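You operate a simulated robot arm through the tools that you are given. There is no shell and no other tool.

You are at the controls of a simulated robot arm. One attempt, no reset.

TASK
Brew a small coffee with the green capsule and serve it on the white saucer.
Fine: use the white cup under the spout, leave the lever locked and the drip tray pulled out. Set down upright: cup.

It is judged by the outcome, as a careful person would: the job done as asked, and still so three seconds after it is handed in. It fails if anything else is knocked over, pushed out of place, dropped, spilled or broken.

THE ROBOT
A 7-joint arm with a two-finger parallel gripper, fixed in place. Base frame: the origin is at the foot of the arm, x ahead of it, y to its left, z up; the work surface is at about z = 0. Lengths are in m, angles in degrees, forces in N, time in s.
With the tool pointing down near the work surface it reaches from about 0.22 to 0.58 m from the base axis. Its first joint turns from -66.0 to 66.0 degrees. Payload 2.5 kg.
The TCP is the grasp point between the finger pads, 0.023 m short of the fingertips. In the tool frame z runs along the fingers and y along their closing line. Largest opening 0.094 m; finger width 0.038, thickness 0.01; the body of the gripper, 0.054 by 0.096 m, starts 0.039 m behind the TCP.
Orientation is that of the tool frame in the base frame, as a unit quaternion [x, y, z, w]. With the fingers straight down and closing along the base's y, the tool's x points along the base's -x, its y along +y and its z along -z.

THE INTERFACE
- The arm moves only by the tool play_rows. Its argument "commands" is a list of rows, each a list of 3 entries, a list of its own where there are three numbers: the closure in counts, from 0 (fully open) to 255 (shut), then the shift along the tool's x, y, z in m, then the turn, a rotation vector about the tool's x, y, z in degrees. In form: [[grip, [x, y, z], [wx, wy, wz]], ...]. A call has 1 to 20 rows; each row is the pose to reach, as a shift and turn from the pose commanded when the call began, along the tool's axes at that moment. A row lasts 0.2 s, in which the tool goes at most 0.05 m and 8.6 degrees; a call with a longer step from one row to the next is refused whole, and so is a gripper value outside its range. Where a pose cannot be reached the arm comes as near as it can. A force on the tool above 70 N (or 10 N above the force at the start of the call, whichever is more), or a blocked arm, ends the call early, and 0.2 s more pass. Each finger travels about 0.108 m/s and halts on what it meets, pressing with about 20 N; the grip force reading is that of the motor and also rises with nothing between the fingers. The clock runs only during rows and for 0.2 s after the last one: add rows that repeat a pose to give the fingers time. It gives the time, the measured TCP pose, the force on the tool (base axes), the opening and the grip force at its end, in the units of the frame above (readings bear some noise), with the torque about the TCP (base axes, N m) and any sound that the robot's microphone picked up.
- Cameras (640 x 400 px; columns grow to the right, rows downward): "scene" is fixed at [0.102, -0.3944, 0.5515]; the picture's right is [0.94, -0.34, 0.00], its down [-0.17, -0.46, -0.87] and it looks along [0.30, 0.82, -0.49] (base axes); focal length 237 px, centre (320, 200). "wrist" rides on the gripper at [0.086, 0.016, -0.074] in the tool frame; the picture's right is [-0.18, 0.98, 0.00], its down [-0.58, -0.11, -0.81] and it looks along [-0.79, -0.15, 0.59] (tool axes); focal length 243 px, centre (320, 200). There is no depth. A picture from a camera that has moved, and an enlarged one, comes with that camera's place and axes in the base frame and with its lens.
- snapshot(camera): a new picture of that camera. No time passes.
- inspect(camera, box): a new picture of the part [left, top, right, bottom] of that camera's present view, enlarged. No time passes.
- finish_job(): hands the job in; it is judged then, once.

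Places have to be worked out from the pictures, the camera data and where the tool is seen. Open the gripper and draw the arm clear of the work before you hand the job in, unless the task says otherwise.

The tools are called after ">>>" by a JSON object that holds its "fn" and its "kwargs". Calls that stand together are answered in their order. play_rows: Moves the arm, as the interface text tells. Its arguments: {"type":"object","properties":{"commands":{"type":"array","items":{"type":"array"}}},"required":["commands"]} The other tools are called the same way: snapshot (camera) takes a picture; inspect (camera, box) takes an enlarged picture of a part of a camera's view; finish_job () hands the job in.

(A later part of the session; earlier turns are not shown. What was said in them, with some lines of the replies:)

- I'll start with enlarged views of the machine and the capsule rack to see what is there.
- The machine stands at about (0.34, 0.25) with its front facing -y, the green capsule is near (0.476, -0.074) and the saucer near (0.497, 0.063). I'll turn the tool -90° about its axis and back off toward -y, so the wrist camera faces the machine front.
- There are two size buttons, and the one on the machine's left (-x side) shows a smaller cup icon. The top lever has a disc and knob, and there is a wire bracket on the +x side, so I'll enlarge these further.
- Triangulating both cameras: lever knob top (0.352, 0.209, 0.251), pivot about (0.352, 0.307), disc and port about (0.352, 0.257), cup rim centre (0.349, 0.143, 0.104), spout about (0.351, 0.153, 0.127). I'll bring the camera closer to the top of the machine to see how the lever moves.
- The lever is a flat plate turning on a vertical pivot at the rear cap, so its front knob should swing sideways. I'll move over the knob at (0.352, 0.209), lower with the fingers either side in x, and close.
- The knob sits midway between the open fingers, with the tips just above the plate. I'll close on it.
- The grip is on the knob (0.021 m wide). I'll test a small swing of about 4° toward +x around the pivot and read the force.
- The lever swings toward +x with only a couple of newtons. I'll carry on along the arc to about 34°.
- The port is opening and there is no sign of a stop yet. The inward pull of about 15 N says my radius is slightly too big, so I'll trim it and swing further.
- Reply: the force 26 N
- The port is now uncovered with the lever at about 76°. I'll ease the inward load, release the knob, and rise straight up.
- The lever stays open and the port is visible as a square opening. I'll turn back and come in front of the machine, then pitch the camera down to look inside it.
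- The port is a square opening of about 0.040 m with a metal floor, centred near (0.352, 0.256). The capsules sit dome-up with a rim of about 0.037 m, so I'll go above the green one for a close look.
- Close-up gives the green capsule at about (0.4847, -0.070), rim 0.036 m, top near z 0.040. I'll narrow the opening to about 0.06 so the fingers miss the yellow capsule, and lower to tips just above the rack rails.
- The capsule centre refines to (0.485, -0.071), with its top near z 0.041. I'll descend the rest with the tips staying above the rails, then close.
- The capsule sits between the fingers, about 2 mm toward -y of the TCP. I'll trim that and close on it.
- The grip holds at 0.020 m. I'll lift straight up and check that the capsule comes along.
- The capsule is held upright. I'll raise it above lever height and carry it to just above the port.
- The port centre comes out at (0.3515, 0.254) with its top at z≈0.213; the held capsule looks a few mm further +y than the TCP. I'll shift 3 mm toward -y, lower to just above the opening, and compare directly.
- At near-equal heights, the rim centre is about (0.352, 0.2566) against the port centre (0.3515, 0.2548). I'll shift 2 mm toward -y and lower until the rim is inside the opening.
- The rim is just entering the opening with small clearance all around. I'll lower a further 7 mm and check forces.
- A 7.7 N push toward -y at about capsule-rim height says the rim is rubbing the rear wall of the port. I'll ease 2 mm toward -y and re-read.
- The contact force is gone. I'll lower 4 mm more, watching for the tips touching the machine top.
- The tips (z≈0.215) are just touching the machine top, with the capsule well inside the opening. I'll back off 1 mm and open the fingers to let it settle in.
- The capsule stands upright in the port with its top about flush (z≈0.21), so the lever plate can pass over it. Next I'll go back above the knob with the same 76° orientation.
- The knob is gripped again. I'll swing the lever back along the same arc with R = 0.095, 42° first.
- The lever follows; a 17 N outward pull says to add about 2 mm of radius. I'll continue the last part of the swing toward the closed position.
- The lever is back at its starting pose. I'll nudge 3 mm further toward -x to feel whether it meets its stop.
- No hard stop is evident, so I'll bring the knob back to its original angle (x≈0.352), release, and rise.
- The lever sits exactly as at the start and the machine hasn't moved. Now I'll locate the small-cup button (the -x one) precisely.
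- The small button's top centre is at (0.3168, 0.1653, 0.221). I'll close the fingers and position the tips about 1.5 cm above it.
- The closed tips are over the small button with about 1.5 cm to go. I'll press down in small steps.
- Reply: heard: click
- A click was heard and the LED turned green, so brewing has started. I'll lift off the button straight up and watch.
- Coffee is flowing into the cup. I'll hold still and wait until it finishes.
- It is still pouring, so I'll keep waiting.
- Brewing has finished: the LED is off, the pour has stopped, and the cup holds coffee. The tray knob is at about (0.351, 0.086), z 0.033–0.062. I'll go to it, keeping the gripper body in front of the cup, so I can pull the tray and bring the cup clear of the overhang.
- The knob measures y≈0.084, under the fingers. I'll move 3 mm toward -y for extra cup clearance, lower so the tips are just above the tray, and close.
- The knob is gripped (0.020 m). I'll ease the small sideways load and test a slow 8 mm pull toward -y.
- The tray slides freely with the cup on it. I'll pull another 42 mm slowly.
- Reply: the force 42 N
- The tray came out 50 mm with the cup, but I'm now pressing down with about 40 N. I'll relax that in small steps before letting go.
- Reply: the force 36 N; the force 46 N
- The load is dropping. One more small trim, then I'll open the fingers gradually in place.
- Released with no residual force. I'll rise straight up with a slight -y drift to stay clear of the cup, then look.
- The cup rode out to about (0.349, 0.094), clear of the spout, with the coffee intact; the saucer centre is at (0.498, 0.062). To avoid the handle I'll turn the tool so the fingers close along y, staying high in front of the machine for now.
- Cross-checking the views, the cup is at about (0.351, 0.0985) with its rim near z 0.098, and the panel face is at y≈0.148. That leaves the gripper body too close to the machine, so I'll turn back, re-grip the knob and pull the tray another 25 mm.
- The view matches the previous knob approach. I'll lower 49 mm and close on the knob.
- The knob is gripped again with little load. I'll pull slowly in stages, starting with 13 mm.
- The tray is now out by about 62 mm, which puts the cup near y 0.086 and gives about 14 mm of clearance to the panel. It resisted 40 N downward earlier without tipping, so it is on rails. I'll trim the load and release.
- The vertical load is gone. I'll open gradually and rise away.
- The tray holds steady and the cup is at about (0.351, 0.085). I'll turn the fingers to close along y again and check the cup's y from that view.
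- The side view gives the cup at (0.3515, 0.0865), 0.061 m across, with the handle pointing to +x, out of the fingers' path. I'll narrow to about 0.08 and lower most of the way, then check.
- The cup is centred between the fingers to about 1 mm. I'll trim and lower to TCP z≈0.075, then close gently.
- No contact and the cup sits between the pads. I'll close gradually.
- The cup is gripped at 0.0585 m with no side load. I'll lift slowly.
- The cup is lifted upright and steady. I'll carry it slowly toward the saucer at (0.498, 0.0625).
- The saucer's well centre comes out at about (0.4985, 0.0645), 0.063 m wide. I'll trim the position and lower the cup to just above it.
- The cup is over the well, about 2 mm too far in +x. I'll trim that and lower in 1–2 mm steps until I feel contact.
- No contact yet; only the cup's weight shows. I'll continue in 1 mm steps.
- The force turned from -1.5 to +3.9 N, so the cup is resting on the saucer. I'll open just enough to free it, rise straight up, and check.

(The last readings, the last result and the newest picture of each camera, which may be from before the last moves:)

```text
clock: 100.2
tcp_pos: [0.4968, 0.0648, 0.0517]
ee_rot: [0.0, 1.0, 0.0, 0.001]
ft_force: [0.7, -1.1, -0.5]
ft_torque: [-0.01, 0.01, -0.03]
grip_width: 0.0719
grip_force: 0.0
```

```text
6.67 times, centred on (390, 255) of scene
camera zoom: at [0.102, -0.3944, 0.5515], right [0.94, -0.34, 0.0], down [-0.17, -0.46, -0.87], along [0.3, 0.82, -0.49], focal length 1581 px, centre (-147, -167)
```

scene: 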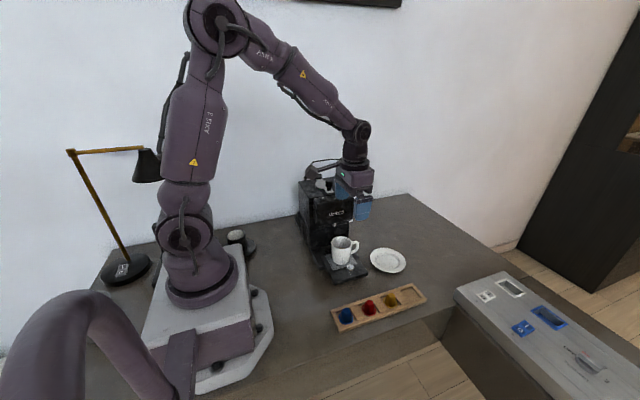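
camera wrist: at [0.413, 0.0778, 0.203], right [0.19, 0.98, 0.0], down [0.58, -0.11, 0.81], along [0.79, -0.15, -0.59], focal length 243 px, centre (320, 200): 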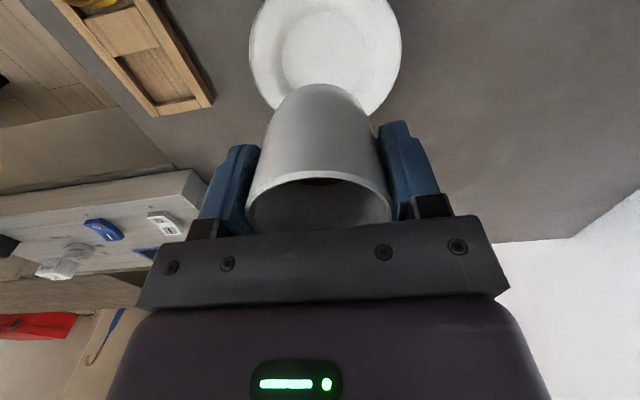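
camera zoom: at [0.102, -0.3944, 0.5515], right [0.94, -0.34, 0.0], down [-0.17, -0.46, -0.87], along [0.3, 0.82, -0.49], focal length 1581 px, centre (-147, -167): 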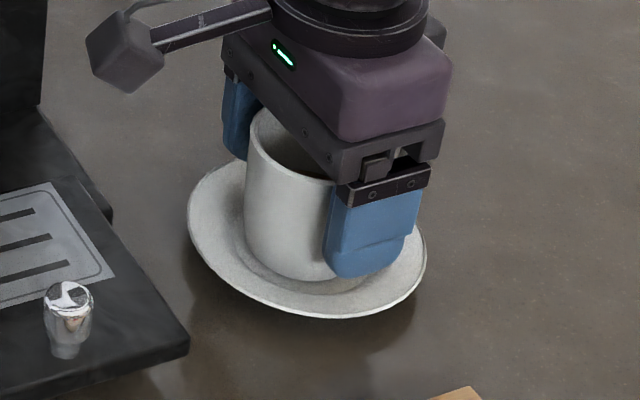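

The cup stands free on the saucer with both fingers clear of it. I'll rise straight up slowly, then back off.

>>> {"fn": "play_rows", "kwargs": {"commands": [[60, [0, 0, -0.005], [0, 0, 0]], [60, [0, 0, -0.012], [0, 0, 0]], [60, [0, 0, -0.022], [0, 0, 0]], [60, [0, 0, -0.035], [0, 0, 0]], [60, [0, 0, -0.055], [0, 0, 0]], [50, [0, 0, -0.085], [0, 0, 0]], [20, [0, 0, -0.12], [0, 0, 0]], [0, [0, 0, -0.16], [0, 0, 0]], [0, [0.03, 0, -0.2], [0, 0, 0]], [0, [0.06, 0, -0.24], [0, 0, 0]], [0, [0.09, 0, -0.26], [0, 0, 0]], [0, [0.1, 0, -0.27], [0, 0, 0]], [0, [0.1, 0, -0.27], [0, 0, 0]]]}}

>>> {"fn": "snapshot", "kwargs": {"camera": "scene"}}

>>> {"fn": "inspect", "kwargs": {"camera": "scene", "box": [290, 170, 440, 310]}}

>>> {"fn": "snapshot", "kwargs": {"camera": "wrist"}}

```text
clock: 103.0
tcp_pos: [0.3969, 0.0636, 0.3214]
ee_rot: [0.0, 1.0, 0.001, 0.0]
ft_force: [-0.2, 1.1, 0.6]
ft_torque: [-0.02, -0.01, -0.02]
grip_width: 0.0941
grip_force: 0.0
```

```text
taken
```

scene: 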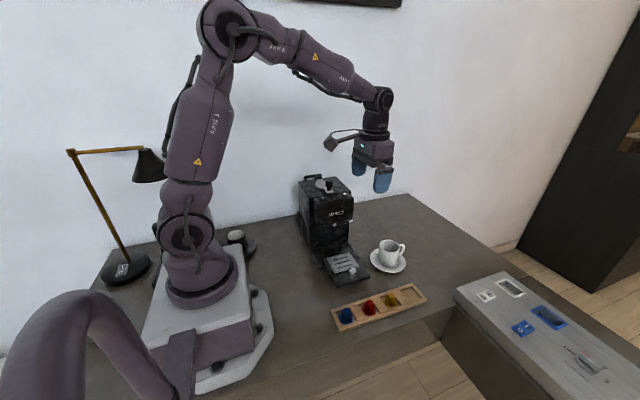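

```text
2.86 times, centred on (365, 240) of scene
camera zoom: at [0.1019, -0.3944, 0.5515], right [0.94, -0.34, 0.0], down [-0.17, -0.46, -0.87], along [0.3, 0.82, -0.49], focal length 678 px, centre (191, 86)
```

zoom: 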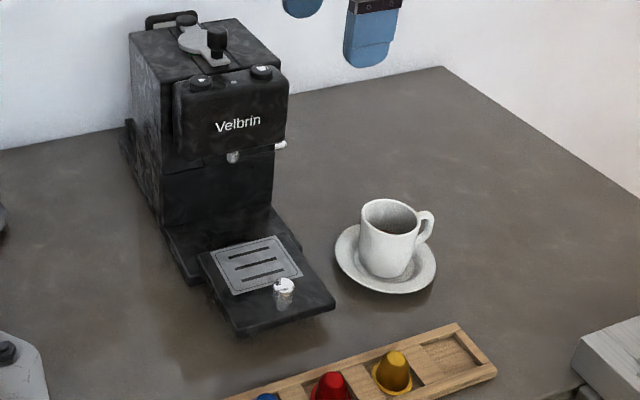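

```text
taken
camera wrist: at [0.3122, 0.0808, 0.3983], right [0.18, 0.98, 0.0], down [0.58, -0.11, 0.81], along [0.79, -0.15, -0.59], focal length 243 px, centre (320, 200)
```

wrist: 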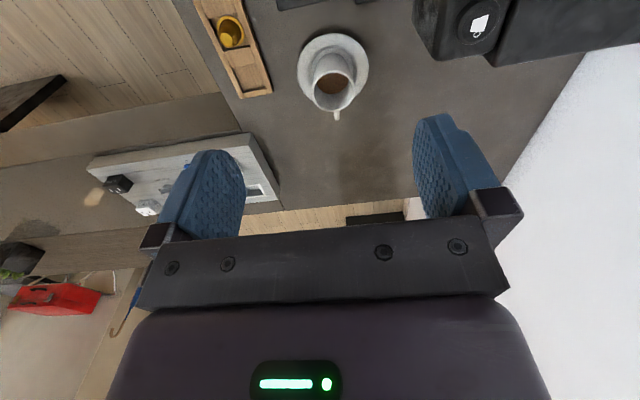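

The cup of coffee stands upright in the middle of the white saucer. The lever is locked, the tray is out as allowed, and nothing else is out of place. The gripper is open and well clear, so I hand the job in.

>>> {"fn": "finish_job", "kwargs": {}}

```text
The job is handed in.
```

The small coffee is brewed from the green capsule and standing upright in the white cup, in the middle of the white saucer. The job is handed in; I haven't been told how it was judged.

- **Brewing:** I put the green capsule in the machine the same way up as it sat in the rack (rim down). I then closed the lever and pressed the button with the smaller cup icon. The light came on, coffee ran into the cup already under the spout, and it stopped by itself.
- **Serving:** I pulled the drip tray out about 6 cm to bring the cup clear of the spout, then lifted it onto the saucer. I saw no spills, and nothing else looked moved.
- **Left as is:** The lever is closed in its original position and the drip tray is still pulled out, both as you allowed. I felt no catch when closing the lever, so "locked" means it is back exactly where it started. The used capsule is still in the machine.

The gripper is open and clear of the work.
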